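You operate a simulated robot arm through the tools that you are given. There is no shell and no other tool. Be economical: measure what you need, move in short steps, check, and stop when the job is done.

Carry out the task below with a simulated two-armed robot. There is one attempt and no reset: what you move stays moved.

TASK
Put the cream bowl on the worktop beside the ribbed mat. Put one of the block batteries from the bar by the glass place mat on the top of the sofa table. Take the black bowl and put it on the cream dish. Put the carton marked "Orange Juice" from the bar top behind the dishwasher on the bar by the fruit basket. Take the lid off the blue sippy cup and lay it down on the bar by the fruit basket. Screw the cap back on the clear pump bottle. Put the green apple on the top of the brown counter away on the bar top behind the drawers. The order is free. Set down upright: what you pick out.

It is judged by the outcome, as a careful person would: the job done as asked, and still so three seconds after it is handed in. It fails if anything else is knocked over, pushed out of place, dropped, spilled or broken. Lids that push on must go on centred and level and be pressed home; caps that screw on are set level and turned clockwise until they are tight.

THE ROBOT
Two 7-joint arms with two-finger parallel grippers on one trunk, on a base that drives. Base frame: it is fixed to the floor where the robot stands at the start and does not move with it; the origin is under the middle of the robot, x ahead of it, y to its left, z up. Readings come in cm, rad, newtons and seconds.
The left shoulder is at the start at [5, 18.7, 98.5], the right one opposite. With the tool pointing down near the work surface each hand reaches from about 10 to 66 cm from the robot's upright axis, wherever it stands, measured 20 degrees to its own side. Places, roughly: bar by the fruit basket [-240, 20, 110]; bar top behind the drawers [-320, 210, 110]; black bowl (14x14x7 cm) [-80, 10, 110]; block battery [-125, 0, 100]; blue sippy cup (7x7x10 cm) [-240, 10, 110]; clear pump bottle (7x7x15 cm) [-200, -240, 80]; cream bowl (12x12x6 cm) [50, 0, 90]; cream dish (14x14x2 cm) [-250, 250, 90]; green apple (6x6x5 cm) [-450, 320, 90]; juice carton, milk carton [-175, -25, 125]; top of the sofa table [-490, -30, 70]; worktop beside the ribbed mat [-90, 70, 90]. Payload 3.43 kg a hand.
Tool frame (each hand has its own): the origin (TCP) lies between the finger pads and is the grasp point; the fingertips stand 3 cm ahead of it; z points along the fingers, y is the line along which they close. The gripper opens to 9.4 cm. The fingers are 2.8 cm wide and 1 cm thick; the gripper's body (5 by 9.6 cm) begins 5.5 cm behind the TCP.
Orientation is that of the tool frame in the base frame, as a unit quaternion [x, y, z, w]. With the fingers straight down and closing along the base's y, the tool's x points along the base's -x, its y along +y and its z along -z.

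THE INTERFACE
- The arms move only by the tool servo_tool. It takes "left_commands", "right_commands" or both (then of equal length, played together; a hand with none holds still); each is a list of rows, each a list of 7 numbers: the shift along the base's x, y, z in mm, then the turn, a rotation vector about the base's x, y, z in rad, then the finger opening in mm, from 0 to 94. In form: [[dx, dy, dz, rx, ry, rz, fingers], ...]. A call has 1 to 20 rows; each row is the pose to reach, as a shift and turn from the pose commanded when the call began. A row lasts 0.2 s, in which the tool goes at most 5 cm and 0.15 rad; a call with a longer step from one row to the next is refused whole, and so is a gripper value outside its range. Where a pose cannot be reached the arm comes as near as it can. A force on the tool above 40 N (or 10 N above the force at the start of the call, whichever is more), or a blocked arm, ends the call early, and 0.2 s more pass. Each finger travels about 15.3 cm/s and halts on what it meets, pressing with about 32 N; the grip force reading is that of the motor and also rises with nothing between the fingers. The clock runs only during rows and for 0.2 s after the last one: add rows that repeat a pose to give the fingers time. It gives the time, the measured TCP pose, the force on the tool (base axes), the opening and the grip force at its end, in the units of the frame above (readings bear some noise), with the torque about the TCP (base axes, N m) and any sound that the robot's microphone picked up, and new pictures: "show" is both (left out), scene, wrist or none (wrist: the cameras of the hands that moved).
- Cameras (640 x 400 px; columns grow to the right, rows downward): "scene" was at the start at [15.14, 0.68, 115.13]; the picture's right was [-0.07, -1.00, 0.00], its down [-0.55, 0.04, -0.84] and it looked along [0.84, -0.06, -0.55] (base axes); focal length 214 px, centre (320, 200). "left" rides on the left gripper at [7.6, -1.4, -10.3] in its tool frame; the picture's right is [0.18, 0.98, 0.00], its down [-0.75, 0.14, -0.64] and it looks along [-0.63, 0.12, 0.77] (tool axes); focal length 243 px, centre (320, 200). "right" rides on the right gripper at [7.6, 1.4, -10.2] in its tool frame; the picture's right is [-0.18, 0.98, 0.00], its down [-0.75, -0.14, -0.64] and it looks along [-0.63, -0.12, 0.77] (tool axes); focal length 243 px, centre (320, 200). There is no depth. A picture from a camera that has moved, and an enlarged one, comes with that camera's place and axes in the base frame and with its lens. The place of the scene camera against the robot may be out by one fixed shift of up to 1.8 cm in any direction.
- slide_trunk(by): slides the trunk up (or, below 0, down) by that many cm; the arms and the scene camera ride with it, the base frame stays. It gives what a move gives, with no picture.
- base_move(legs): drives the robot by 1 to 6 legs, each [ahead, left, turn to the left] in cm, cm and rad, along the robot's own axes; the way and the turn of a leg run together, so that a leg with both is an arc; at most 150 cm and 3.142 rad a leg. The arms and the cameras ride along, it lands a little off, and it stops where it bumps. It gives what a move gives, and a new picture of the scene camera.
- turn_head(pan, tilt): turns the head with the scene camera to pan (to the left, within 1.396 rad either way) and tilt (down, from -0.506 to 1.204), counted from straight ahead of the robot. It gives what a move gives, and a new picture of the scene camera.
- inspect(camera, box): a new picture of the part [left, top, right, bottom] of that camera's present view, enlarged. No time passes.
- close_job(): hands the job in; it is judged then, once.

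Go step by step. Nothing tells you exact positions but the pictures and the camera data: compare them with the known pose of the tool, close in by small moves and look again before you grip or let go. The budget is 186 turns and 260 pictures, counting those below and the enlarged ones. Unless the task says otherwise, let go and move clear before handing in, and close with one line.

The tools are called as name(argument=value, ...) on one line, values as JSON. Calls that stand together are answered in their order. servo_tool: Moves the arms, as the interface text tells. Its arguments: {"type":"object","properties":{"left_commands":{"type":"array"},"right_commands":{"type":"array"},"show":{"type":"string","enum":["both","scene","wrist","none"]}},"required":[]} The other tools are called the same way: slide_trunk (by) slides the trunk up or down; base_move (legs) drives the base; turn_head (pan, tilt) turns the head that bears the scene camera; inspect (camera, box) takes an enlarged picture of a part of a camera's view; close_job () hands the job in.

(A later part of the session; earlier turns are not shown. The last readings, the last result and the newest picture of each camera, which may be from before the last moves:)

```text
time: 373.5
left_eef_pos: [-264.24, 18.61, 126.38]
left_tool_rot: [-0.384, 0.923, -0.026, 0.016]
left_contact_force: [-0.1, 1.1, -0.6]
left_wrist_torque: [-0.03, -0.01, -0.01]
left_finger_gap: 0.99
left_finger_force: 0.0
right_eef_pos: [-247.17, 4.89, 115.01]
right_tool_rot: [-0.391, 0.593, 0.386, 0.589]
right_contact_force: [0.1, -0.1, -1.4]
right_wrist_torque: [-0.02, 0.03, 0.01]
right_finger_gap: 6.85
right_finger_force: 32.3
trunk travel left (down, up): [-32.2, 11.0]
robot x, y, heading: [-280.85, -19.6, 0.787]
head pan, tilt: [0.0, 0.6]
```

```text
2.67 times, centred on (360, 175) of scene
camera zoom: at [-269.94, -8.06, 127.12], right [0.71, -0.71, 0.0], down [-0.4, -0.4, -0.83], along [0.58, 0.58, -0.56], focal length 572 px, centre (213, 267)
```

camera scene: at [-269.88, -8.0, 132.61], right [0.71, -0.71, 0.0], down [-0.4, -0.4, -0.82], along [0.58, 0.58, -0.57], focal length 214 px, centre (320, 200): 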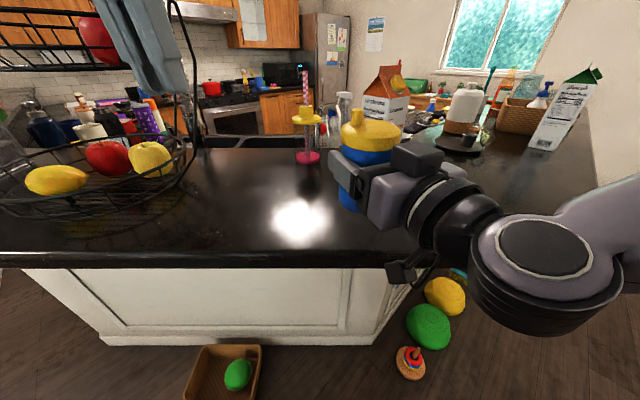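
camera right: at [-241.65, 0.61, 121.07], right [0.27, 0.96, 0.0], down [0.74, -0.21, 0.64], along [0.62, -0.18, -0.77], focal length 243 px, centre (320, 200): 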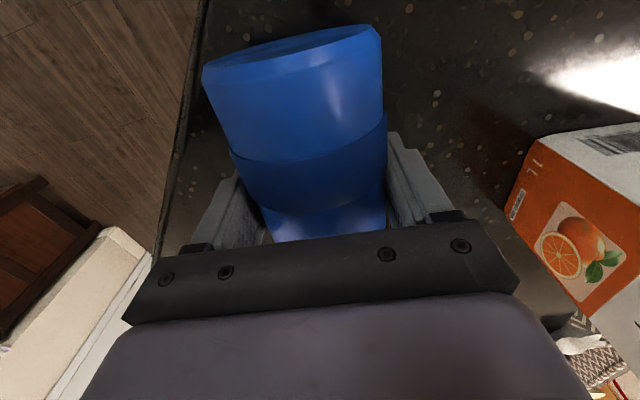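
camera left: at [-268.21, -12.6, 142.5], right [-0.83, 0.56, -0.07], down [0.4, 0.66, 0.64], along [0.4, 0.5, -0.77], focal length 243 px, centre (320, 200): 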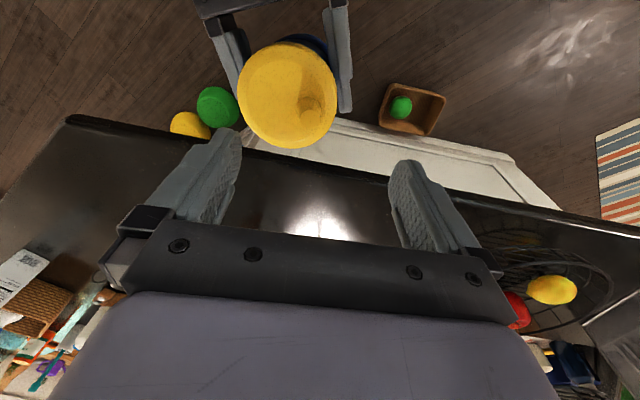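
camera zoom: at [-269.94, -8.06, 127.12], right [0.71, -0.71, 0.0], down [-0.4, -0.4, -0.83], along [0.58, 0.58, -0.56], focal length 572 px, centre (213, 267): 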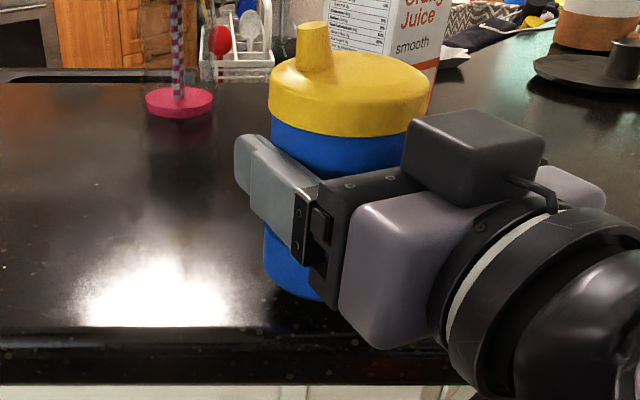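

The cup is upright just above the bar. Lower until contact and release.

slide_trunk(by=-1)

servo_tool(right_commands=[[0, 0, -3, 0, 0, 0, 40], [0, 0, -6, 0, 0, 0, 40], [0, 0, -9, 0, 0, 0, 40], [0, 0, -12, 0, 0, 0, 40]], show="none")

```text
time: 374.1
left_eef_pos: [-264.37, 18.6, 125.51]
left_tool_rot: [-0.384, 0.923, -0.027, 0.015]
left_contact_force: [0.5, 0.0, -0.1]
left_wrist_torque: [0.02, 0.01, -0.03]
left_finger_gap: 0.98
left_finger_force: 0.1
right_eef_pos: [-247.17, 4.78, 113.96]
right_tool_rot: [-0.391, 0.592, 0.386, 0.589]
right_contact_force: [0.3, -0.6, -0.9]
right_wrist_torque: [0.03, 0.0, -0.01]
right_finger_gap: 6.84
right_finger_force: 32.0
trunk travel left (down, up): [-31.2, 12.0]
robot x, y, heading: [-280.35, -19.85, 0.783]
head pan, tilt: [0.0, 0.6]
```

```text
time: 375.1
left_eef_pos: [-264.3, 18.66, 125.54]
left_tool_rot: [-0.384, 0.923, -0.027, 0.015]
left_contact_force: [-0.5, -0.2, 0.0]
left_wrist_torque: [-0.01, 0.0, -0.01]
left_finger_gap: 0.98
left_finger_force: 0.0
right_eef_pos: [-247.27, 4.74, 113.65]
right_tool_rot: [-0.391, 0.594, 0.385, 0.588]
right_contact_force: [0.4, -1.1, -2.1]
right_wrist_torque: [-0.01, 0.02, -0.01]
right_finger_gap: 6.82
right_finger_force: 32.3
right hand out of reach, approached as far as the arm can: row 2, 3, 4
trunk travel left (down, up): [-31.2, 12.0]
robot x, y, heading: [-280.91, -19.91, 0.778]
head pan, tilt: [0.0, 0.6]
```

slide_trunk(by=-0.7)

slide_trunk(by=-0.5)

inspect(camera="scene", box=[240, 100, 480, 250])

```text
time: 375.7
left_eef_pos: [-264.45, 18.51, 124.75]
left_tool_rot: [-0.384, 0.923, -0.027, 0.017]
left_contact_force: [-1.2, 0.1, 0.0]
left_wrist_torque: [-0.02, 0.01, 0.0]
left_finger_gap: 1.0
left_finger_force: 0.0
right_eef_pos: [-247.32, 4.6, 113.61]
right_tool_rot: [-0.388, 0.59, 0.387, 0.594]
right_contact_force: [2.3, 0.0, 29.0]
right_wrist_torque: [-0.52, 0.2, 0.0]
right_finger_gap: 6.87
right_finger_force: 32.1
trunk travel left (down, up): [-30.5, 12.7]
robot x, y, heading: [-280.8, -19.71, 0.787]
head pan, tilt: [0.0, 0.6]
```

```text
time: 376.2
left_eef_pos: [-264.39, 18.57, 124.27]
left_tool_rot: [-0.384, 0.923, -0.027, 0.016]
left_contact_force: [0.0, 0.0, -0.1]
left_wrist_torque: [0.02, 0.02, -0.02]
left_finger_gap: 1.0
left_finger_force: 0.0
right_eef_pos: [-247.36, 4.68, 112.91]
right_tool_rot: [-0.39, 0.59, 0.387, 0.592]
right_contact_force: [6.7, 1.3, 31.1]
right_wrist_torque: [-0.04, -0.04, -0.01]
right_finger_gap: 6.81
right_finger_force: 31.5
trunk travel left (down, up): [-30.0, 13.2]
robot x, y, heading: [-280.94, -19.76, 0.783]
head pan, tilt: [0.0, 0.6]
```

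```text
2.67 times, centred on (360, 175) of scene
camera zoom: at [-270.01, -8.15, 124.95], right [0.71, -0.71, 0.0], down [-0.4, -0.4, -0.83], along [0.58, 0.58, -0.56], focal length 572 px, centre (213, 267)
```

zoom: 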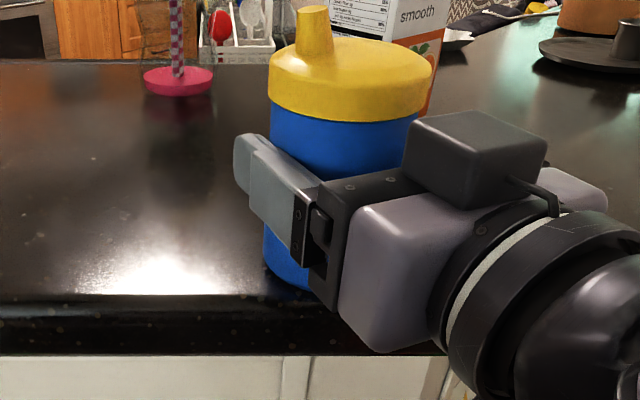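

The cup stands on the bar again. I'll relieve the force, open, and back straight out along the finger direction.

slide_trunk(by=0.6)

servo_tool(right_commands=[[0, 0, 0, 0, 0, 0, 75], [0, 0, 0, 0, 0, 0, 94], [0, 0, 0, 0, 0, 0, 94]], show="none")

base_move(legs=[[-13, -5.2, 0], [-20, 0, 0]])

```text
time: 376.8
left_eef_pos: [-264.29, 18.62, 124.88]
left_tool_rot: [-0.385, 0.923, -0.026, 0.016]
left_contact_force: [0.5, -0.7, -0.7]
left_wrist_torque: [0.04, 0.02, -0.02]
left_finger_gap: 1.0
left_finger_force: 0.1
right_eef_pos: [-247.35, 4.69, 113.05]
right_tool_rot: [-0.394, 0.595, 0.385, 0.586]
right_contact_force: [3.6, 2.3, 11.0]
right_wrist_torque: [0.55, -0.26, -0.09]
right_finger_gap: 6.83
right_finger_force: 32.1
trunk travel left (down, up): [-30.6, 12.6]
robot x, y, heading: [-280.93, -19.56, 0.78]
head pan, tilt: [0.0, 0.6]
```

```text
time: 377.6
left_eef_pos: [-264.41, 18.68, 124.82]
left_tool_rot: [-0.384, 0.923, -0.026, 0.015]
left_contact_force: [0.3, 0.1, 0.3]
left_wrist_torque: [-0.01, -0.06, 0.0]
left_finger_gap: 1.03
left_finger_force: 0.1
right_eef_pos: [-247.4, 4.71, 113.11]
right_tool_rot: [-0.393, 0.594, 0.385, 0.587]
right_contact_force: [-0.8, -0.5, -0.5]
right_wrist_torque: [-0.02, -0.02, 0.0]
right_finger_gap: 9.39
right_finger_force: 0.0
trunk travel left (down, up): [-30.6, 12.6]
robot x, y, heading: [-281.0, -19.97, 0.784]
head pan, tilt: [0.0, 0.6]
```

```text
time: 380.1
left_eef_pos: [-283.76, -8.18, 124.86]
left_tool_rot: [-0.385, 0.923, -0.027, 0.016]
left_contact_force: [-0.1, -0.6, 0.8]
left_wrist_torque: [0.03, -0.04, 0.03]
left_finger_gap: 0.99
left_finger_force: 0.1
right_eef_pos: [-266.75, -22.13, 113.23]
right_tool_rot: [-0.392, 0.594, 0.386, 0.587]
right_contact_force: [-0.4, 0.2, 0.3]
right_wrist_torque: [0.01, 0.01, -0.02]
right_finger_gap: 9.42
right_finger_force: 0.0
trunk travel left (down, up): [-30.6, 12.6]
robot x, y, heading: [-300.05, -46.22, 0.782]
head pan, tilt: [0.0, 0.6]
camera scene: at [-289.44, -34.83, 125.53], right [0.71, -0.71, 0.0], down [-0.4, -0.4, -0.83], along [0.58, 0.58, -0.56], focal length 214 px, centre (320, 200)
```

scene: 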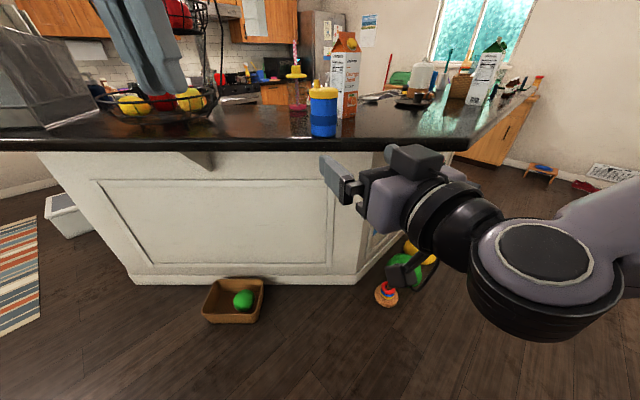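

The cup stands upright. Now the pump bottle: return the right hand to vertical, then drive toward the cabinet at [-200, -240].

servo_tool(right_commands=[[0, 0, 3, -0.131, 0.056, 0, 60], [0, 0, 6, -0.262, 0.113, 0, 30], [0, 0, 9, -0.394, 0.169, 0, 10], [0, 0, 12, -0.525, 0.225, 0, 10], [0, 0, 15, -0.656, 0.282, 0, 10], [0, 0, 18, -0.787, 0.338, 0, 10], [0, 0, 21, -0.918, 0.395, 0, 10], [0, 0, 24, -1.05, 0.451, 0, 10], [0, 0, 27, -1.181, 0.507, 0, 10], [0, 0, 30, -1.312, 0.564, 0, 10], [0, 0, 30, -1.443, 0.62, 0, 10]], show="none")

base_move(legs=[[0, 0, -2.35], [0, 95, 0], [108, 0, 0]])

```text
time: 382.5
left_eef_pos: [-283.77, -8.08, 124.85]
left_tool_rot: [-0.384, 0.923, -0.027, 0.015]
left_contact_force: [0.0, 0.6, 0.4]
left_wrist_torque: [-0.03, 0.02, 0.02]
left_finger_gap: 0.99
left_finger_force: 0.1
right_eef_pos: [-262.05, -30.58, 115.32]
right_tool_rot: [-0.552, 0.834, 0.005, 0.009]
right_contact_force: [0.7, 0.0, 0.4]
right_wrist_torque: [0.0, 0.0, 0.0]
right_finger_gap: 1.0
right_finger_force: 0.1
right hand out of reach, approached as far as the arm can: row 6, 7, 8, 9, 10, 11
trunk travel left (down, up): [-30.6, 12.6]
robot x, y, heading: [-300.15, -46.44, 0.781]
head pan, tilt: [0.0, 0.6]
```

```text
time: 391.5
left_eef_pos: [-224.82, -86.96, 124.86]
left_tool_rot: [0.698, 0.716, -0.011, -0.014]
left_contact_force: [0.2, -0.1, -0.4]
left_wrist_torque: [-0.01, 0.04, 0.0]
left_finger_gap: 1.01
left_finger_force: 0.0
right_eef_pos: [-255.8, -86.88, 114.38]
right_tool_rot: [0.553, 0.833, 0.006, 0.017]
right_contact_force: [1.0, 0.4, -0.2]
right_wrist_torque: [0.02, 0.02, -0.04]
right_finger_gap: 1.03
right_finger_force: 0.1
trunk travel left (down, up): [-30.6, 12.6]
robot x, y, heading: [-238.56, -47.36, -1.559]
head pan, tilt: [0.0, 0.6]
stopped in leg 2: the robot was blocked; the commanded pose is now the measured one
camera scene: at [-240.29, -61.88, 125.45], right [-1.0, -0.02, -0.03], down [0.01, 0.58, -0.82], along [0.03, -0.82, -0.58], focal length 214 px, centre (320, 200)
```

scene: 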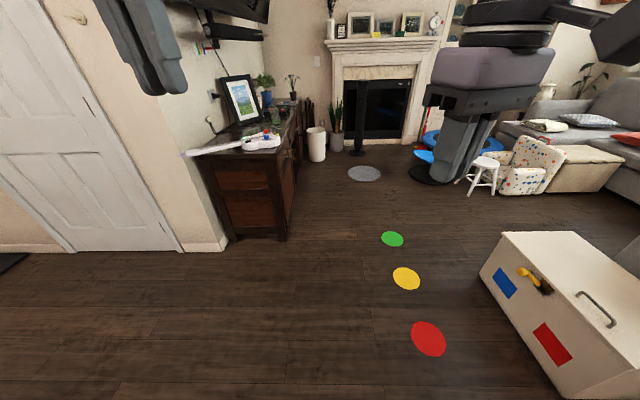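

The base bumped something near the bar corner. I move away forward first, then left toward the cabinet.

base_move(legs=[[60, -3, 0], [0, 40, 0], [45, 0, 0]])

```text
time: 399.4
left_eef_pos: [-185.77, -188.81, 125.31]
left_tool_rot: [0.707, 0.707, -0.02, -0.007]
left_contact_force: [0.1, -0.6, 0.3]
left_wrist_torque: [0.03, -0.03, 0.02]
left_finger_gap: 1.02
left_finger_force: 0.2
right_eef_pos: [-216.07, -189.28, 115.29]
right_tool_rot: [0.555, 0.832, -0.005, 0.015]
right_contact_force: [-0.1, -0.1, -0.8]
right_wrist_torque: [-0.01, -0.02, 0.0]
right_finger_gap: 0.98
right_finger_force: 0.1
trunk travel left (down, up): [-30.6, 12.6]
robot x, y, heading: [-199.86, -151.15, -1.56]
head pan, tilt: [0.0, 0.6]
stopped in leg 3: the robot was blocked; the commanded pose is now the measured one
camera scene: at [-200.22, -164.01, 125.6], right [-1.0, -0.01, -0.01], down [0.0, 0.56, -0.83], along [0.01, -0.83, -0.56], focal length 214 px, centre (320, 200)
```

scene: 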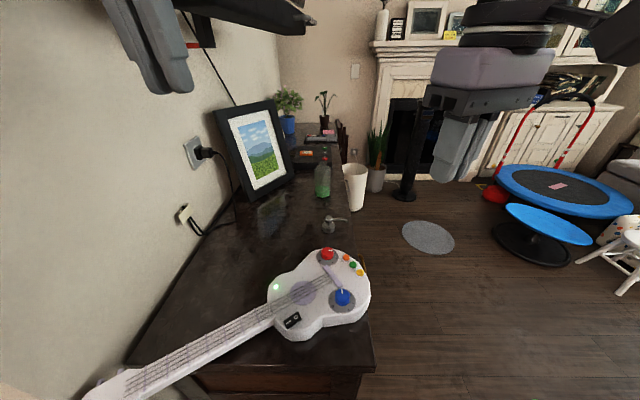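

I see the bottle without its top at about [-200, -234] and the pump top lying at [-204, -216] on the cabinet. I'll go around to face it from the open side (heading 0).

base_move(legs=[[-8, 0, 0], [0, -57, 0], [66, 0, 0], [0, 0, 1.56]])

inspect(camera="scene", box=[220, 120, 420, 245])

```text
time: 410.4
left_eef_pos: [-217.79, -195.05, 124.84]
left_tool_rot: [0.008, 1.0, -0.025, 0.006]
left_contact_force: [0.7, -0.4, -0.2]
left_wrist_torque: [-0.03, -0.01, -0.03]
left_finger_gap: 1.0
left_finger_force: 0.1
right_eef_pos: [-218.26, -225.8, 115.33]
right_tool_rot: [-0.186, 0.982, 0.001, 0.012]
right_contact_force: [1.0, 0.1, 0.5]
right_wrist_torque: [-0.02, -0.02, 0.0]
right_finger_gap: 1.01
right_finger_force: 0.0
trunk travel left (down, up): [-30.6, 12.6]
robot x, y, heading: [-256.24, -210.08, -0.011]
head pan, tilt: [0.0, 0.6]
camera scene: at [-241.33, -208.52, 125.52], right [-0.01, -1.0, 0.0], down [-0.56, 0.0, -0.83], along [0.83, -0.01, -0.56], focal length 214 px, centre (320, 200)
```

scene: 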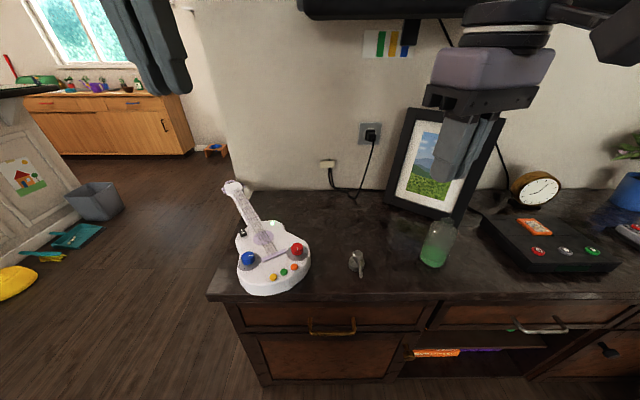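

```text
3.20 times, centred on (320, 182) of scene
camera zoom: at [-241.33, -208.52, 125.52], right [-0.01, -1.0, 0.0], down [-0.56, 0.0, -0.83], along [0.83, -0.01, -0.56], focal length 686 px, centre (320, 256)
```

zoom: 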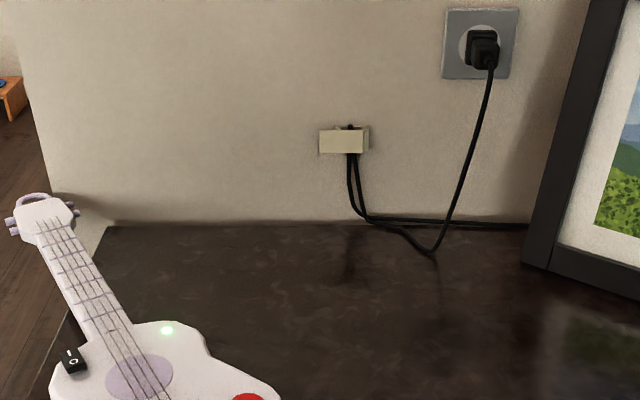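

slide_trunk(by=-12)

base_move(legs=[[0, -17, 0]])

inspect(camera="scene", box=[240, 190, 440, 315])

```text
time: 411.9
left_eef_pos: [-217.81, -195.21, 112.85]
left_tool_rot: [0.008, 1.0, -0.025, 0.006]
left_contact_force: [0.8, 0.4, -0.2]
left_wrist_torque: [0.01, 0.0, -0.01]
left_finger_gap: 1.01
left_finger_force: 0.2
right_eef_pos: [-218.1, -225.81, 103.31]
right_tool_rot: [-0.185, 0.983, 0.002, 0.011]
right_contact_force: [0.1, 0.5, 0.5]
right_wrist_torque: [-0.03, -0.01, 0.03]
right_finger_gap: 1.0
right_finger_force: 0.1
trunk travel left (down, up): [-18.6, 24.6]
robot x, y, heading: [-256.07, -209.49, -0.011]
head pan, tilt: [0.0, 0.6]
```

```text
time: 413.4
left_eef_pos: [-217.89, -212.35, 112.88]
left_tool_rot: [0.009, 1.0, -0.026, 0.006]
left_contact_force: [-0.2, -0.3, -0.4]
left_wrist_torque: [0.04, 0.01, 0.0]
left_finger_gap: 0.99
left_finger_force: 0.1
right_eef_pos: [-218.37, -242.97, 103.27]
right_tool_rot: [-0.186, 0.982, 0.002, 0.011]
right_contact_force: [0.6, -0.1, -0.2]
right_wrist_torque: [0.03, -0.01, 0.0]
right_finger_gap: 1.0
right_finger_force: 0.0
trunk travel left (down, up): [-18.6, 24.6]
robot x, y, heading: [-256.5, -226.49, -0.015]
head pan, tilt: [0.0, 0.6]
camera scene: at [-241.48, -225.6, 113.52], right [-0.01, -1.0, 0.0], down [-0.56, 0.01, -0.83], along [0.83, -0.01, -0.56], focal length 214 px, centre (320, 200)
```

scene: 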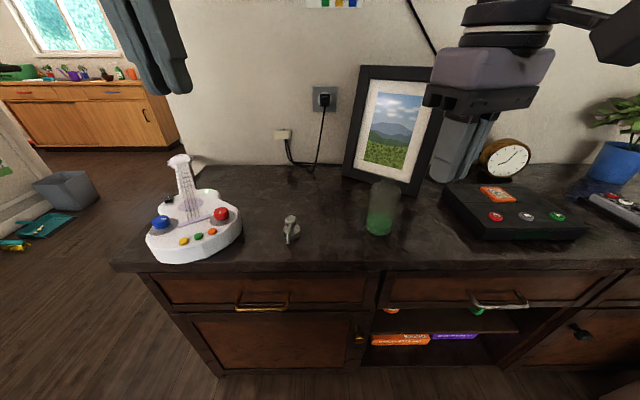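

```text
3.20 times, centred on (340, 252) of scene
camera zoom: at [-241.48, -225.6, 113.52], right [-0.01, -1.0, 0.0], down [-0.56, 0.01, -0.83], along [0.83, -0.01, -0.56], focal length 686 px, centre (256, 32)
```

zoom: 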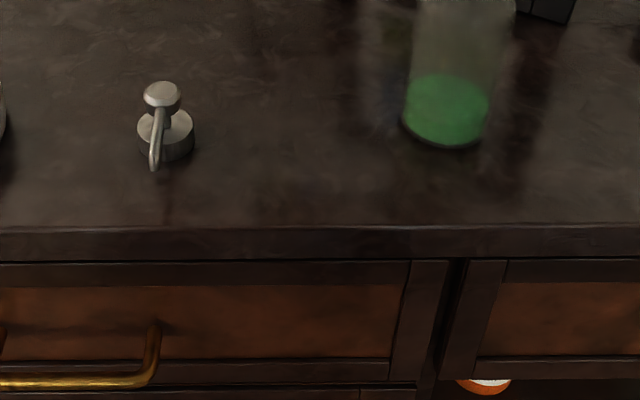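

The pump top stands upright at about [-208.5, -219.7] with its nozzle toward me, and the bottle is at [-206, -240]. I bring the left hand above the pump top.

servo_tool(left_commands=[[15, -12, -30, 0.026, 0.006, 0, 60], [30, -24, -60, 0.052, 0.012, 0, 70], [48, -37, -95, 0.052, 0.012, 0, 70], [66, -50, -130, 0.052, 0.012, 0, 70], [82, -63, -160, 0.052, 0.012, 0, 70], [94, -73, -180, 0.052, 0.012, 0, 70], [94, -73, -180, 0.052, 0.012, 0, 70]], show="wrist")

```text
time: 415.0
left_eef_pos: [-208.44, -219.49, 94.95]
left_tool_rot: [0.008, 1.0, 0.002, 0.0]
left_contact_force: [0.4, 0.6, 0.9]
left_wrist_torque: [0.0, -0.05, -0.01]
left_finger_gap: 6.98
left_finger_force: 0.1
right_eef_pos: [-218.28, -242.84, 103.26]
right_tool_rot: [-0.186, 0.983, 0.002, 0.011]
right_contact_force: [0.2, -0.2, 0.5]
right_wrist_torque: [0.02, 0.01, 0.02]
right_finger_gap: 0.97
right_finger_force: 0.2
trunk travel left (down, up): [-18.6, 24.6]
robot x, y, heading: [-256.41, -226.52, -0.01]
head pan, tilt: [0.0, 0.6]
camera left: at [-216.19, -220.88, 105.24], right [-0.17, 0.99, 0.0], down [0.76, 0.13, 0.64], along [0.63, 0.11, -0.77], focal length 243 px, centre (320, 200)
```

left: 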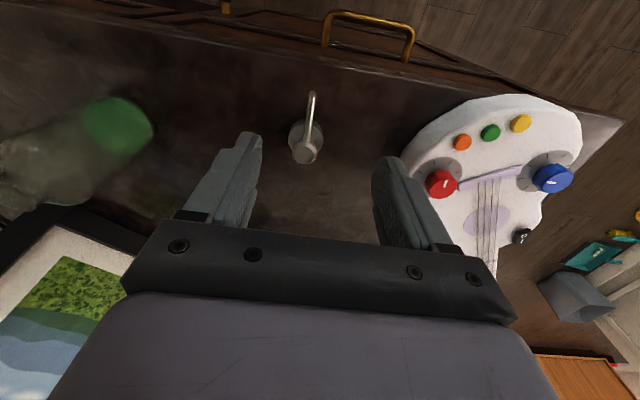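

The pump collar is centred at [-205.1, -220.5]. Move over and descend, guarded.

servo_tool(left_commands=[[18, -5, -15, 0, 0, 0, 60], [33, -10, -40, 0, 0, 0, 60], [33, -10, -75, 0, 0, 0, 60], [33, -10, -95, 0, 0, 0, 60], [33, -10, -103, 0, 0, 0, 60], [33, -10, -108, 0, 0, 0, 60]], show="wrist")

```text
time: 416.4
left_eef_pos: [-205.33, -220.59, 84.01]
left_tool_rot: [0.009, 1.0, 0.0, 0.001]
left_contact_force: [-0.1, 0.0, 0.1]
left_wrist_torque: [0.01, 0.03, -0.01]
left_finger_gap: 6.01
left_finger_force: 0.1
right_eef_pos: [-218.4, -242.83, 103.24]
right_tool_rot: [-0.186, 0.983, 0.001, 0.011]
right_contact_force: [-0.4, 0.1, 0.6]
right_wrist_torque: [0.01, 0.02, 0.0]
right_finger_gap: 0.99
right_finger_force: 0.1
trunk travel left (down, up): [-18.6, 24.6]
robot x, y, heading: [-256.44, -226.65, -0.013]
head pan, tilt: [0.0, 0.6]
camera left: at [-212.87, -221.81, 94.44], right [-0.17, 0.99, 0.0], down [0.76, 0.13, 0.64], along [0.63, 0.11, -0.77], focal length 243 px, centre (320, 200)
```

left: 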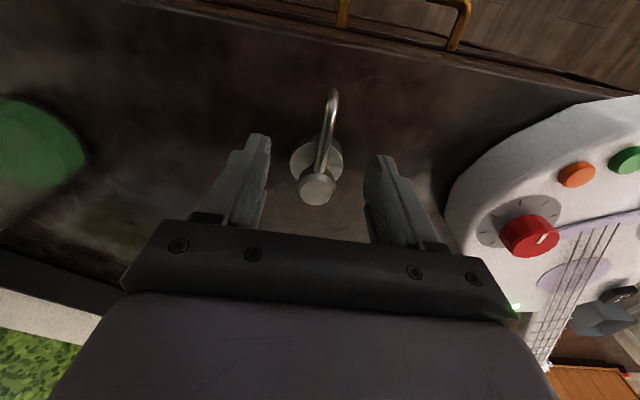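

Centred. Lower 5 mm more, close on the collar, and lift.

servo_tool(left_commands=[[0, -1, -5, 0, 0, 0, 60], [0, -1, -5, 0, 0, 0, 35], [0, -1, -5, 0, 0, 0, 15], [0, -1, -5, 0, 0, 0, 15], [0, -1, -5, 0, 0, 0, 15], [0, -1, 25, 0, 0, 0, 15], [0, -1, 65, 0, 0, 0, 15], [0, -1, 105, 0, 0, 0, 15], [0, -1, 140, 0, 0, 0, 15], [0, -1, 175, 0, 0, 0, 15], [0, -1, 215, 0, 0, 0, 15], [0, -1, 245, 0, 0, 0, 15]], show="wrist")

```text
time: 419.0
left_eef_pos: [-205.17, -220.61, 108.02]
left_tool_rot: [0.009, 1.0, 0.003, -0.005]
left_contact_force: [1.1, -0.5, -0.2]
left_wrist_torque: [-0.02, 0.06, -0.02]
left_finger_gap: 1.48
left_finger_force: 0.0
left hand out of reach, approached as far as the arm can: row 12
right_eef_pos: [-218.25, -242.87, 103.23]
right_tool_rot: [-0.186, 0.983, 0.002, 0.011]
right_contact_force: [-0.2, 0.6, -0.3]
right_wrist_torque: [-0.01, 0.03, -0.02]
right_finger_gap: 1.01
right_finger_force: 0.1
trunk travel left (down, up): [-18.6, 24.6]
robot x, y, heading: [-256.83, -226.85, -0.007]
head pan, tilt: [0.0, 0.6]
camera left: at [-212.84, -222.02, 118.49], right [-0.17, 0.99, 0.01], down [0.76, 0.12, 0.63], along [0.62, 0.11, -0.77], focal length 243 px, centre (320, 200)
```

left: 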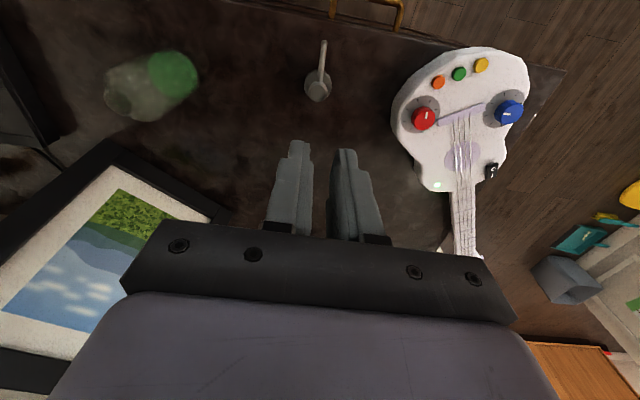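

I missed: triangulating the views, the cabinet top is lower (z≈74) and the collar is at [-202.4, -220.4, 75]. Lower the trunk and go again.

slide_trunk(by=-6)

servo_tool(left_commands=[[10, 1, -35, 0, 0, 0, 60], [20, 2, -75, 0, 0, 0, 60], [28, 2, -115, 0, 0, 0, 60], [28, 2, -155, 0, 0, 0, 60], [28, 2, -190, 0, 0, 0, 60], [28, 2, -215, 0, 0, 0, 60], [28, 2, -230, 0, 0, 0, 60], [28, 2, -240, 0, 0, 0, 60]], show="wrist")

```text
time: 420.0
left_eef_pos: [-205.19, -220.51, 101.96]
left_tool_rot: [0.008, 1.0, 0.003, -0.007]
left_contact_force: [-0.4, -0.5, 0.1]
left_wrist_torque: [-0.03, 0.0, -0.01]
left_finger_gap: 1.48
left_finger_force: 0.1
right_eef_pos: [-218.47, -242.81, 97.27]
right_tool_rot: [-0.186, 0.983, 0.001, 0.011]
right_contact_force: [0.1, 0.5, -0.4]
right_wrist_torque: [0.01, 0.02, 0.03]
right_finger_gap: 1.01
right_finger_force: 0.0
trunk travel left (down, up): [-12.6, 30.6]
robot x, y, heading: [-256.73, -226.61, -0.012]
head pan, tilt: [0.0, 0.6]
```

```text
time: 421.9
left_eef_pos: [-202.5, -220.57, 78.9]
left_tool_rot: [0.009, 1.0, -0.001, 0.0]
left_contact_force: [-8.7, 0.6, 14.4]
left_wrist_torque: [0.49, 0.39, 0.37]
left_finger_gap: 6.01
left_finger_force: 0.3
right_eef_pos: [-218.48, -242.86, 97.32]
right_tool_rot: [-0.186, 0.982, 0.001, 0.012]
right_contact_force: [-0.5, 0.2, -1.1]
right_wrist_torque: [0.0, -0.01, -0.01]
right_finger_gap: 1.01
right_finger_force: 0.1
trunk travel left (down, up): [-12.6, 30.6]
robot x, y, heading: [-256.88, -226.58, -0.008]
head pan, tilt: [0.0, 0.6]
stopped in row 8 (left hand): the force on the tool passed its limit (the readings are from after the stop); the commanded pose is now the measured one
camera left: at [-210.18, -221.77, 89.38], right [-0.17, 0.99, 0.0], down [0.76, 0.13, 0.64], along [0.63, 0.11, -0.77], focal length 243 px, centre (320, 200)
```

left: 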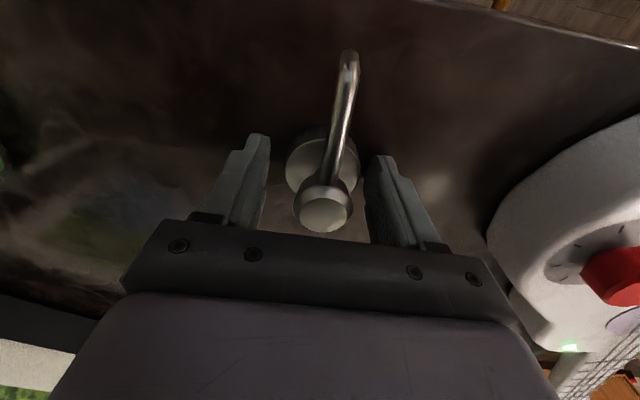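

The fingertips reached the table around the pump top. Raise 4 mm, close, and lift.

servo_tool(left_commands=[[0, 0, 4, 0, 0, 0, 60], [0, 0, 4, 0, 0, 0, 40], [0, 0, 4, 0, 0, 0, 15], [0, 0, 4, 0, 0, 0, 10], [0, 0, 4, 0, 0, 0, 10], [0, 0, 30, 0, 0, 0, 10], [0, 0, 70, 0, 0, 0, 10], [0, 0, 110, 0, 0, 0, 10], [0, 0, 150, 0, 0, 0, 10], [0, 0, 190, 0, 0, 0, 10], [0, 0, 220, 0, 0, 0, 10]], show="wrist")

```text
time: 424.3
left_eef_pos: [-203.35, -220.49, 99.69]
left_tool_rot: [0.009, 1.0, 0.0, 0.0]
left_contact_force: [0.3, 0.6, -0.5]
left_wrist_torque: [0.0, -0.02, 0.0]
left_finger_gap: 4.14
left_finger_force: 32.4
left hand out of reach, approached as far as the arm can: row 11
right_eef_pos: [-218.33, -242.82, 97.21]
right_tool_rot: [-0.186, 0.983, 0.002, 0.011]
right_contact_force: [-0.2, 0.5, 0.1]
right_wrist_torque: [0.02, 0.02, 0.01]
right_finger_gap: 1.0
right_finger_force: 0.1
trunk travel left (down, up): [-12.6, 30.6]
robot x, y, heading: [-256.38, -227.02, -0.011]
head pan, tilt: [0.0, 0.6]
camera left: at [-210.96, -221.84, 110.1], right [-0.17, 0.99, 0.0], down [0.76, 0.13, 0.64], along [0.63, 0.11, -0.77], focal length 243 px, centre (320, 200)
```

left: 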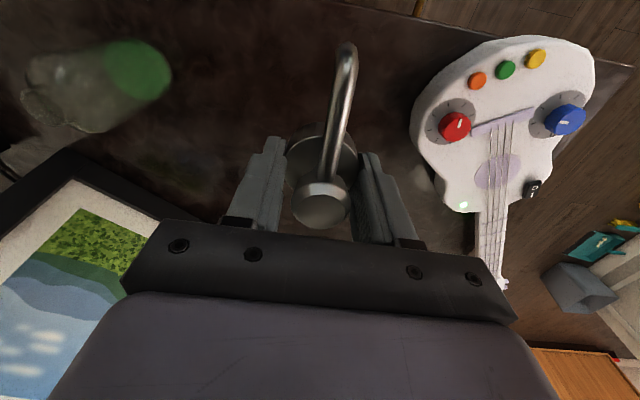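

The pump top is held by its collar. The bottle axis is at about [-200.2, -243.6], mouth at z≈89. I pitch the right hand for holding the bottle, pull the left hand back, then shift the base.

servo_tool(right_commands=[[0, 0, 0, 0.065, -0.122, 0.028, 94], [0, 0, 0, 0.13, -0.244, 0.056, 94], [0, 0, 0, 0.195, -0.366, 0.084, 94], [0, 0, 0, 0.26, -0.488, 0.112, 94], [0, 0, 0, 0.325, -0.61, 0.14, 94], [0, 0, 0, 0.39, -0.732, 0.168, 94], [0, 0, 0, 0.455, -0.854, 0.196, 94], [0, 0, 0, 0.52, -0.977, 0.225, 94], [0, 0, 0, 0.52, -0.977, 0.225, 94]], left_commands=[[-20, 0, 5, 0, 0, 0, 10], [-40, 0, 10, 0, 0, 0, 10], [-60, 0, 15, 0, 0, 0, 10], [-73, 0, 20, 0, 0, 0, 10], [-73, 0, 20, 0, 0, 0, 10], [-73, 0, 20, 0, 0, 0, 10], [-73, 0, 20, 0, 0, 0, 10], [-73, 0, 20, 0, 0, 0, 10], [-73, 0, 20, 0, 0, 0, 10]], show="none")

base_move(legs=[[10.5, -13.5, 0]])

```text
time: 426.3
left_eef_pos: [-210.66, -220.63, 101.63]
left_tool_rot: [0.008, 1.0, 0.0, 0.0]
left_contact_force: [0.0, -0.2, -0.5]
left_wrist_torque: [0.0, 0.0, 0.01]
left_finger_gap: 4.12
left_finger_force: 32.0
right_eef_pos: [-218.27, -242.75, 97.28]
right_tool_rot: [-0.259, 0.805, 0.159, 0.51]
right_contact_force: [-0.7, -0.3, 0.4]
right_wrist_torque: [0.04, 0.0, 0.0]
right_finger_gap: 9.39
right_finger_force: 0.1
trunk travel left (down, up): [-12.6, 30.6]
robot x, y, heading: [-256.62, -226.83, -0.01]
head pan, tilt: [0.0, 0.6]
```

```text
time: 427.8
left_eef_pos: [-200.06, -233.98, 101.61]
left_tool_rot: [0.008, 1.0, 0.0, -0.001]
left_contact_force: [-0.6, 0.4, -0.3]
left_wrist_torque: [-0.02, 0.03, 0.01]
left_finger_gap: 4.13
left_finger_force: 31.6
right_eef_pos: [-207.9, -256.26, 97.28]
right_tool_rot: [-0.259, 0.805, 0.159, 0.51]
right_contact_force: [-0.7, 0.8, 0.4]
right_wrist_torque: [-0.04, 0.03, 0.03]
right_finger_gap: 9.42
right_finger_force: 0.1
trunk travel left (down, up): [-12.6, 30.6]
robot x, y, heading: [-245.96, -239.98, -0.01]
head pan, tilt: [0.0, 0.6]
camera scene: at [-231.07, -239.01, 107.52], right [-0.01, -1.0, 0.0], down [-0.56, 0.01, -0.83], along [0.82, -0.01, -0.56], focal length 214 px, centre (320, 200)
```

scene: 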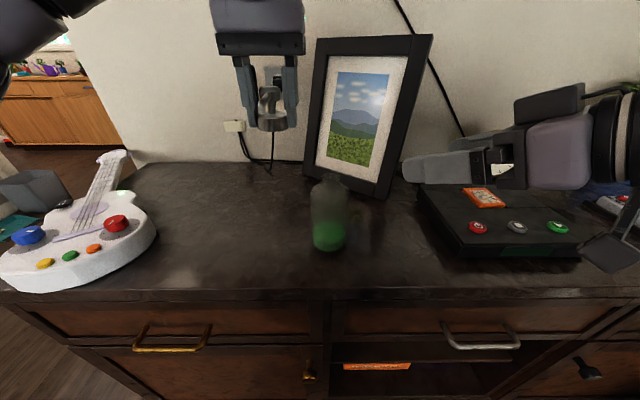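

Right hand pitched correctly. Move it to the pre-grasp in front of the bottle at z≈82.5 and check.

servo_tool(right_commands=[[-15, 15, -25, 0, 0, 0, 94], [-25, 30, -60, 0, 0, 0, 94], [-25, 45, -95, 0, 0, 0, 94], [-25, 60, -125, 0, 0, 0, 94], [-25, 72, -148, 0, 0, 0, 94], [-25, 72, -148, 0, 0, 0, 94]], show="wrist")

```text
time: 429.2
left_eef_pos: [-200.13, -233.98, 101.63]
left_tool_rot: [0.008, 1.0, -0.001, -0.001]
left_contact_force: [0.0, -0.4, 0.1]
left_wrist_torque: [0.02, 0.01, 0.0]
left_finger_gap: 4.1
left_finger_force: 32.0
right_eef_pos: [-206.78, -247.61, 82.22]
right_tool_rot: [-0.26, 0.805, 0.159, 0.509]
right_contact_force: [-0.2, 0.0, 0.1]
right_wrist_torque: [-0.01, 0.03, -0.01]
right_finger_gap: 9.39
right_finger_force: 0.2
right hand out of reach, approached as far as the arm can: row 1, 2, 3, 4, 5, 6
trunk travel left (down, up): [-12.6, 30.6]
robot x, y, heading: [-246.14, -240.14, -0.008]
head pan, tilt: [0.0, 0.6]
camera right: at [-217.86, -253.7, 79.87], right [-0.51, 0.85, 0.16], down [-0.13, -0.26, 0.96], along [0.85, 0.46, 0.24], focal length 243 px, centre (320, 200)
```

right: 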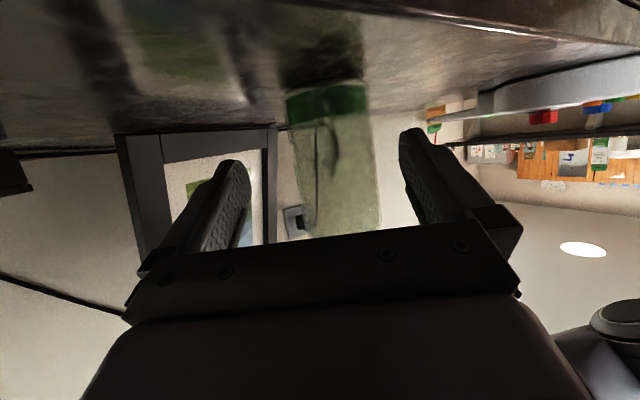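

The bottle is at [-200.3, -241.6]. Advance around it and close.

servo_tool(right_commands=[[12, 15, 0, 0, 0, 0, 94], [30, 31, 0, 0, 0, 0, 94], [52, 50, 0, 0, 0, 0, 94], [52, 50, 0, 0, 0, 0, 94], [52, 50, 0, 0, 0, 0, 70], [52, 50, 0, 0, 0, 0, 50], [52, 50, 0, 0, 0, 0, 50], [52, 50, 0, 0, 0, 0, 50]], show="wrist")

```text
time: 431.0
left_eef_pos: [-200.18, -233.97, 101.49]
left_tool_rot: [0.008, 1.0, -0.001, 0.0]
left_contact_force: [0.0, -0.5, 0.1]
left_wrist_torque: [-0.03, 0.01, -0.01]
left_finger_gap: 4.12
left_finger_force: 31.8
right_eef_pos: [-201.63, -243.31, 82.6]
right_tool_rot: [-0.26, 0.805, 0.159, 0.509]
right_contact_force: [-0.4, 2.0, 0.4]
right_wrist_torque: [0.09, 0.03, 0.01]
right_finger_gap: 6.96
right_finger_force: 32.1
right hand out of reach, approached as far as the arm can: row 3, 4, 5, 6, 7, 8
trunk travel left (down, up): [-12.6, 30.6]
robot x, y, heading: [-246.37, -240.43, -0.006]
head pan, tilt: [0.0, 0.6]
camera right: at [-212.67, -249.5, 80.13], right [-0.51, 0.85, 0.16], down [-0.13, -0.26, 0.96], along [0.85, 0.47, 0.24], focal length 243 px, centre (320, 200)
```

right: 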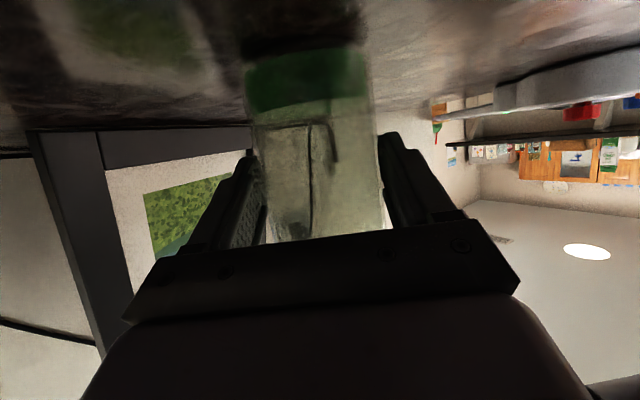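

The bottle is held (7.0 cm). Now bring the pump top over the mouth.

servo_tool(left_commands=[[0, -28, 0, 0, 0, 0, 10], [-1, -56, 0, 0, 0, 0, 10], [-1, -83, -20, 0, 0, 0, 10], [-1, -83, -45, 0, 0, 0, 10], [-1, -83, -45, 0, 0, 0, 10]], show="both")

inspect(camera="scene", box=[250, 120, 410, 250])

```text
time: 432.2
left_eef_pos: [-200.25, -242.3, 96.96]
left_tool_rot: [0.007, 1.0, 0.0, -0.001]
left_contact_force: [-0.5, -0.4, 0.2]
left_wrist_torque: [0.01, -0.02, -0.01]
left_finger_gap: 4.15
left_finger_force: 32.2
right_eef_pos: [-201.64, -243.32, 82.67]
right_tool_rot: [-0.26, 0.805, 0.159, 0.509]
right_contact_force: [0.3, 0.6, 1.3]
right_wrist_torque: [-0.01, -0.02, 0.03]
right_finger_gap: 6.97
right_finger_force: 32.5
trunk travel left (down, up): [-12.6, 30.6]
robot x, y, heading: [-246.03, -240.01, -0.01]
head pan, tilt: [0.0, 0.6]
camera scene: at [-231.08, -239.0, 107.52], right [-0.01, -1.0, 0.0], down [-0.56, 0.01, -0.83], along [0.83, -0.01, -0.56], focal length 214 px, centre (320, 200)
camera left: at [-207.98, -243.58, 107.4], right [-0.17, 0.99, 0.0], down [0.76, 0.13, 0.64], along [0.63, 0.11, -0.77], focal length 243 px, centre (320, 200)
```

scene: 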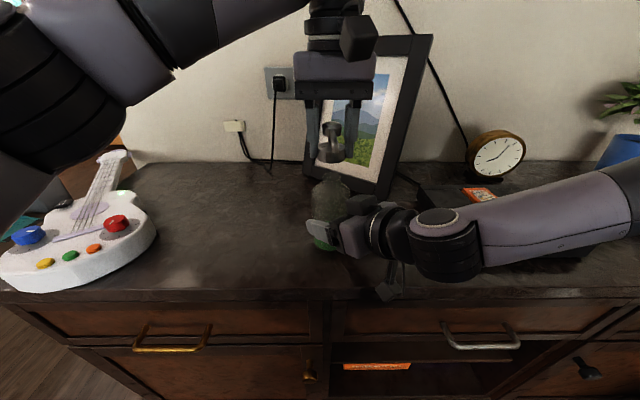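
left: 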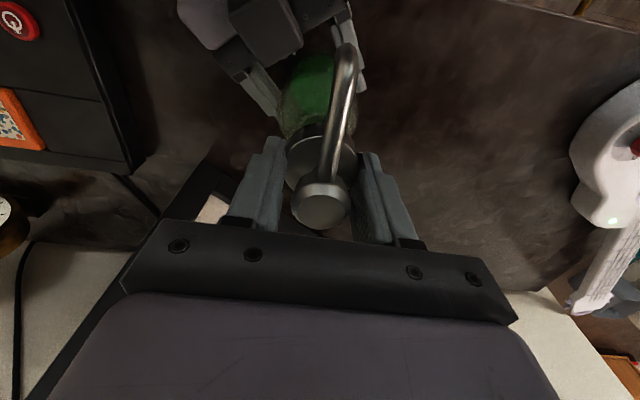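

```text
3.08 times, centred on (330, 185) of scene
camera zoom: at [-231.08, -239.0, 107.52], right [-0.01, -1.0, 0.0], down [-0.56, 0.01, -0.83], along [0.83, -0.01, -0.56], focal length 660 px, centre (289, 246)
```

zoom: 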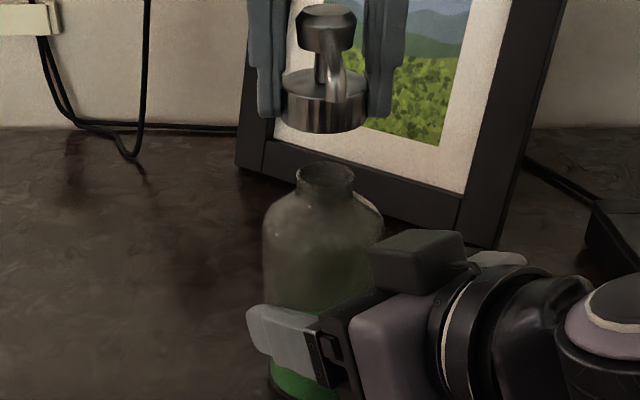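

The collar is aligned above the mouth. Descend slowly until contact.

servo_tool(left_commands=[[0, 0, -6, 0, 0, 0, 10], [0, 0, -12, 0, 0, 0, 10], [0, 0, -18, 0, 0, 0, 10], [0, 0, -22, 0, 0, 0, 10], [0, 0, -26, 0, 0, 0, 10], [0, 0, -30, 0, 0, 0, 10], [0, 0, -33, 0, 0, 0, 10], [0, 0, -36, 0, 0, 0, 10]], show="none")

inspect(camera="scene", box=[250, 120, 410, 250])

```text
time: 434.0
left_eef_pos: [-200.2, -242.16, 93.49]
left_tool_rot: [0.006, 1.0, 0.0, -0.001]
left_contact_force: [-1.1, 0.3, -0.7]
left_wrist_torque: [0.01, 0.0, 0.02]
left_finger_gap: 4.17
left_finger_force: 31.6
right_eef_pos: [-201.72, -243.39, 82.63]
right_tool_rot: [-0.26, 0.805, 0.16, 0.509]
right_contact_force: [0.1, 0.0, 1.6]
right_wrist_torque: [0.01, -0.02, 0.0]
right_finger_gap: 6.93
right_finger_force: 31.7
trunk travel left (down, up): [-12.6, 30.6]
robot x, y, heading: [-246.4, -240.36, -0.006]
head pan, tilt: [0.0, 0.6]
```

```text
3.08 times, centred on (330, 185) of scene
camera zoom: at [-231.08, -239.01, 107.52], right [-0.01, -1.0, 0.0], down [-0.56, 0.01, -0.83], along [0.83, -0.01, -0.56], focal length 660 px, centre (289, 246)
```

zoom: 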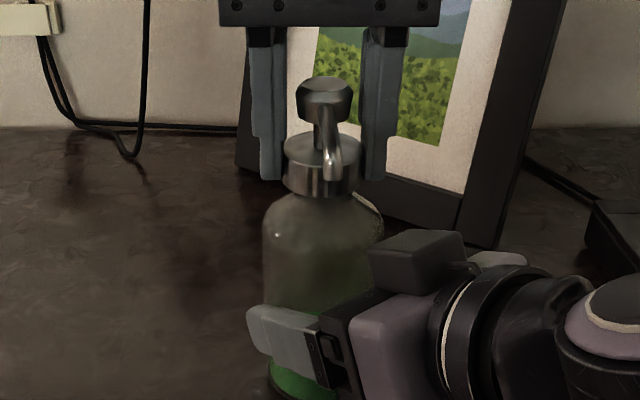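

The collar is going over the neck without resistance. Continue down to contact.

servo_tool(left_commands=[[0, 0, -3, 0, 0, 0, 10], [0, 0, -6, 0, 0, 0, 10], [0, 0, -9, 0, 0, 0, 10], [0, 0, -12, 0, 0, 0, 10], [0, 0, -15, 0, 0, 0, 10]], show="none")

```text
time: 435.2
left_eef_pos: [-200.29, -242.38, 92.35]
left_tool_rot: [0.007, 1.0, -0.004, 0.003]
left_contact_force: [5.4, -4.0, 26.9]
left_wrist_torque: [0.06, -0.09, -0.03]
left_finger_gap: 4.12
left_finger_force: 32.0
right_eef_pos: [-201.78, -243.42, 82.62]
right_tool_rot: [-0.262, 0.804, 0.16, 0.509]
right_contact_force: [-0.7, 3.3, 0.7]
right_wrist_torque: [0.04, -0.31, 0.08]
right_finger_gap: 6.88
right_finger_force: 31.5
trunk travel left (down, up): [-12.6, 30.6]
robot x, y, heading: [-246.3, -240.18, -0.006]
head pan, tilt: [0.0, 0.6]
```

Seated against the thread (27 N). Turn clockwise with light downward pressure.

servo_tool(left_commands=[[0, 0, 2, 0, 0, 0, 10], [0, 0, 2, 0, 0, -0.14, 10], [0, 0, 2, 0, 0, -0.28, 10], [0, 0, 1, 0, 0, -0.42, 10], [0, 0, 1, 0, 0, -0.56, 10], [0, 0, 0, 0, 0, -0.7, 10], [0, 0, 0, 0, 0, -0.84, 10], [0, 0, -1, 0, 0, -0.98, 10], [0, 0, -1, 0, 0, -1.12, 10], [0, 0, -1, 0, 0, -1.26, 10], [0, 0, -1, 0, 0, -1.26, 10]], show="wrist")

```text
time: 437.1
left_eef_pos: [-200.52, -242.32, 92.21]
left_tool_rot: [0.503, 0.864, -0.011, 0.02]
left_contact_force: [0.1, 1.5, 11.3]
left_wrist_torque: [0.34, 0.24, -0.04]
left_finger_gap: 4.11
left_finger_force: 32.1
left hand out of reach, approached as far as the arm can: row 9
right_eef_pos: [-201.83, -243.31, 82.69]
right_tool_rot: [-0.262, 0.804, 0.161, 0.51]
right_contact_force: [-3.0, -2.4, 4.4]
right_wrist_torque: [0.13, 0.18, 0.18]
right_finger_gap: 6.85
right_finger_force: 31.9
trunk travel left (down, up): [-12.6, 30.6]
robot x, y, heading: [-246.19, -240.47, -0.01]
head pan, tilt: [0.0, 0.6]
stopped in row 9 (left hand): the force on the tool passed its limit (the readings are from after the stop); the commanded pose is now the measured one
camera left: at [-205.81, -236.01, 102.25], right [0.76, 0.65, -0.01], down [0.48, -0.56, 0.67], along [0.43, -0.52, -0.74], focal length 243 px, centre (320, 200)
```

left: 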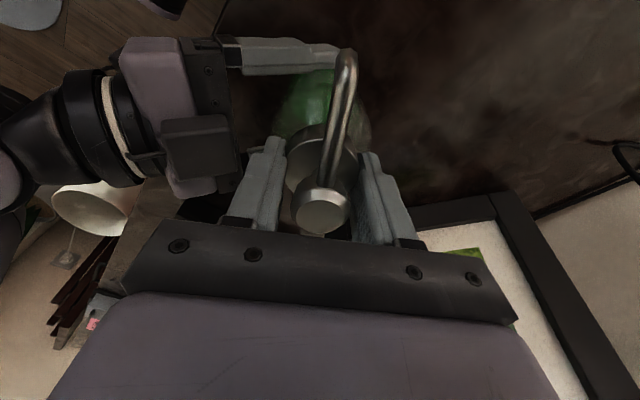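

The cap turned about 1 rad. Ratchet: open, wind back 0.85 rad, re-grip, and turn clockwise again, all in one go.

servo_tool(left_commands=[[0, 0, 1, 0, 0, 0, 60], [0, 0, 2, 0, 0, 0.0, 70], [0, 0, 2, 0, 0, 0.14, 70], [0, 0, 2, 0, 0, 0.28, 70], [0, 0, 2, 0, 0, 0.42, 70], [0, 0, 2, 0, 0, 0.56, 70], [0, 0, 2, 0, 0, 0.7, 70], [0, 0, 2, 0, 0, 0.84, 70], [0, 0, 0, 0, 0, 0.84, 40], [0, 0, 0, 0, 0, 0.84, 10], [0, 0, 0, 0, 0, 0.84, 10], [0, 0, -1, 0, 0, 0.7, 10], [0, 0, -1, 0, 0, 0.56, 10], [0, 0, -2, 0, 0, 0.42, 10], [0, 0, -2, 0, 0, 0.28, 10], [0, 0, -3, 0, 0, 0.14, 10], [0, 0, -3, 0, 0, 0.0, 10], [0, 0, -3, 0, 0, 0.0, 10]], show="wrist")

```text
time: 440.9
left_eef_pos: [-200.43, -242.35, 92.05]
left_tool_rot: [0.503, 0.864, -0.011, 0.021]
left_contact_force: [7.3, 5.1, 33.9]
left_wrist_torque: [0.08, -0.13, -0.02]
left_finger_gap: 4.18
left_finger_force: 32.3
right_eef_pos: [-201.94, -243.43, 82.66]
right_tool_rot: [-0.262, 0.804, 0.16, 0.509]
right_contact_force: [1.3, -9.9, 0.6]
right_wrist_torque: [0.5, -0.2, -0.12]
right_finger_gap: 6.81
right_finger_force: 31.8
trunk travel left (down, up): [-12.6, 30.6]
robot x, y, heading: [-246.02, -240.03, -0.012]
head pan, tilt: [0.0, 0.6]
camera left: at [-205.81, -236.01, 102.08], right [0.76, 0.64, 0.0], down [0.48, -0.56, 0.68], along [0.43, -0.52, -0.74], focal length 243 px, centre (320, 200)
```

left: 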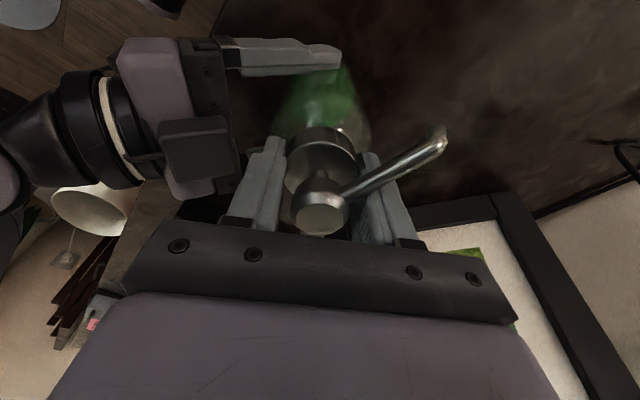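

The nozzle shows the cap has turned about 1.9 rad in total. For the next turn I must lift over the nozzle: open, lift, wind back 1.4 rad, lower and re-grip.

servo_tool(left_commands=[[0, 0, 3, 0, 0, 0, 50], [0, 0, 3, 0, 0, 0, 70], [0, 0, 35, 0, 0, 0, 70], [0, 0, 70, 0, 0, 0.0, 70], [0, 0, 70, 0, 0, 0.14, 70], [0, 0, 70, 0, 0, 0.28, 70], [0, 0, 70, 0, 0, 0.42, 70], [0, 0, 70, 0, 0, 0.56, 70], [0, 0, 70, 0, 0, 0.7, 70], [0, 0, 70, 0, 0, 0.84, 70], [0, 0, 70, 0, 0, 0.98, 70], [0, 0, 70, 0, 0, 1.12, 70], [0, 0, 70, 0, 0, 1.26, 70], [0, 0, 70, 0, 0, 1.4, 70], [0, 0, 35, 0, 0, 1.4, 70], [0, 0, 5, 0, 0, 1.4, 70], [0, 0, 4, 0, 0, 1.4, 40], [0, 0, 4, 0, 0, 1.4, 10], [0, 0, 4, 0, 0, 1.4, 10]], show="wrist")

```text
time: 444.9
left_eef_pos: [-200.43, -242.25, 92.33]
left_tool_rot: [-0.172, 0.985, 0.003, 0.021]
left_contact_force: [-1.8, -0.6, 3.4]
left_wrist_torque: [-0.11, 0.07, 0.0]
left_finger_gap: 4.13
left_finger_force: 32.2
left hand out of reach, approached as far as the arm can: row 3, 4
right_eef_pos: [-201.91, -243.31, 82.67]
right_tool_rot: [-0.261, 0.804, 0.16, 0.509]
right_contact_force: [1.4, -0.2, 4.1]
right_wrist_torque: [0.5, 0.18, 0.02]
right_finger_gap: 6.8
right_finger_force: 32.3
trunk travel left (down, up): [-12.6, 30.6]
robot x, y, heading: [-246.35, -240.05, -0.01]
head pan, tilt: [0.0, 0.6]
camera left: at [-207.58, -246.37, 102.31], right [-0.51, 0.86, -0.01], down [0.63, 0.38, 0.67], along [0.58, 0.34, -0.74], focal length 243 px, centre (320, 200)
```

left: 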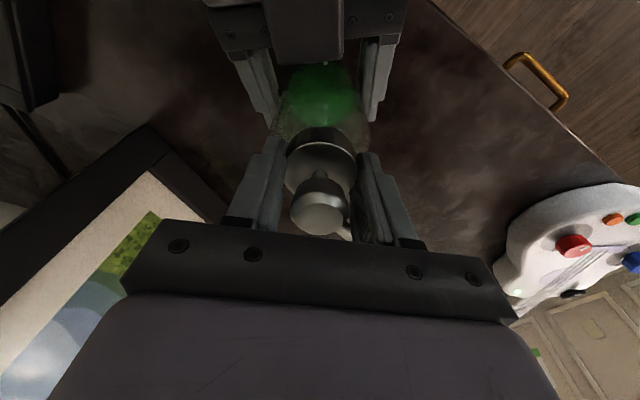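

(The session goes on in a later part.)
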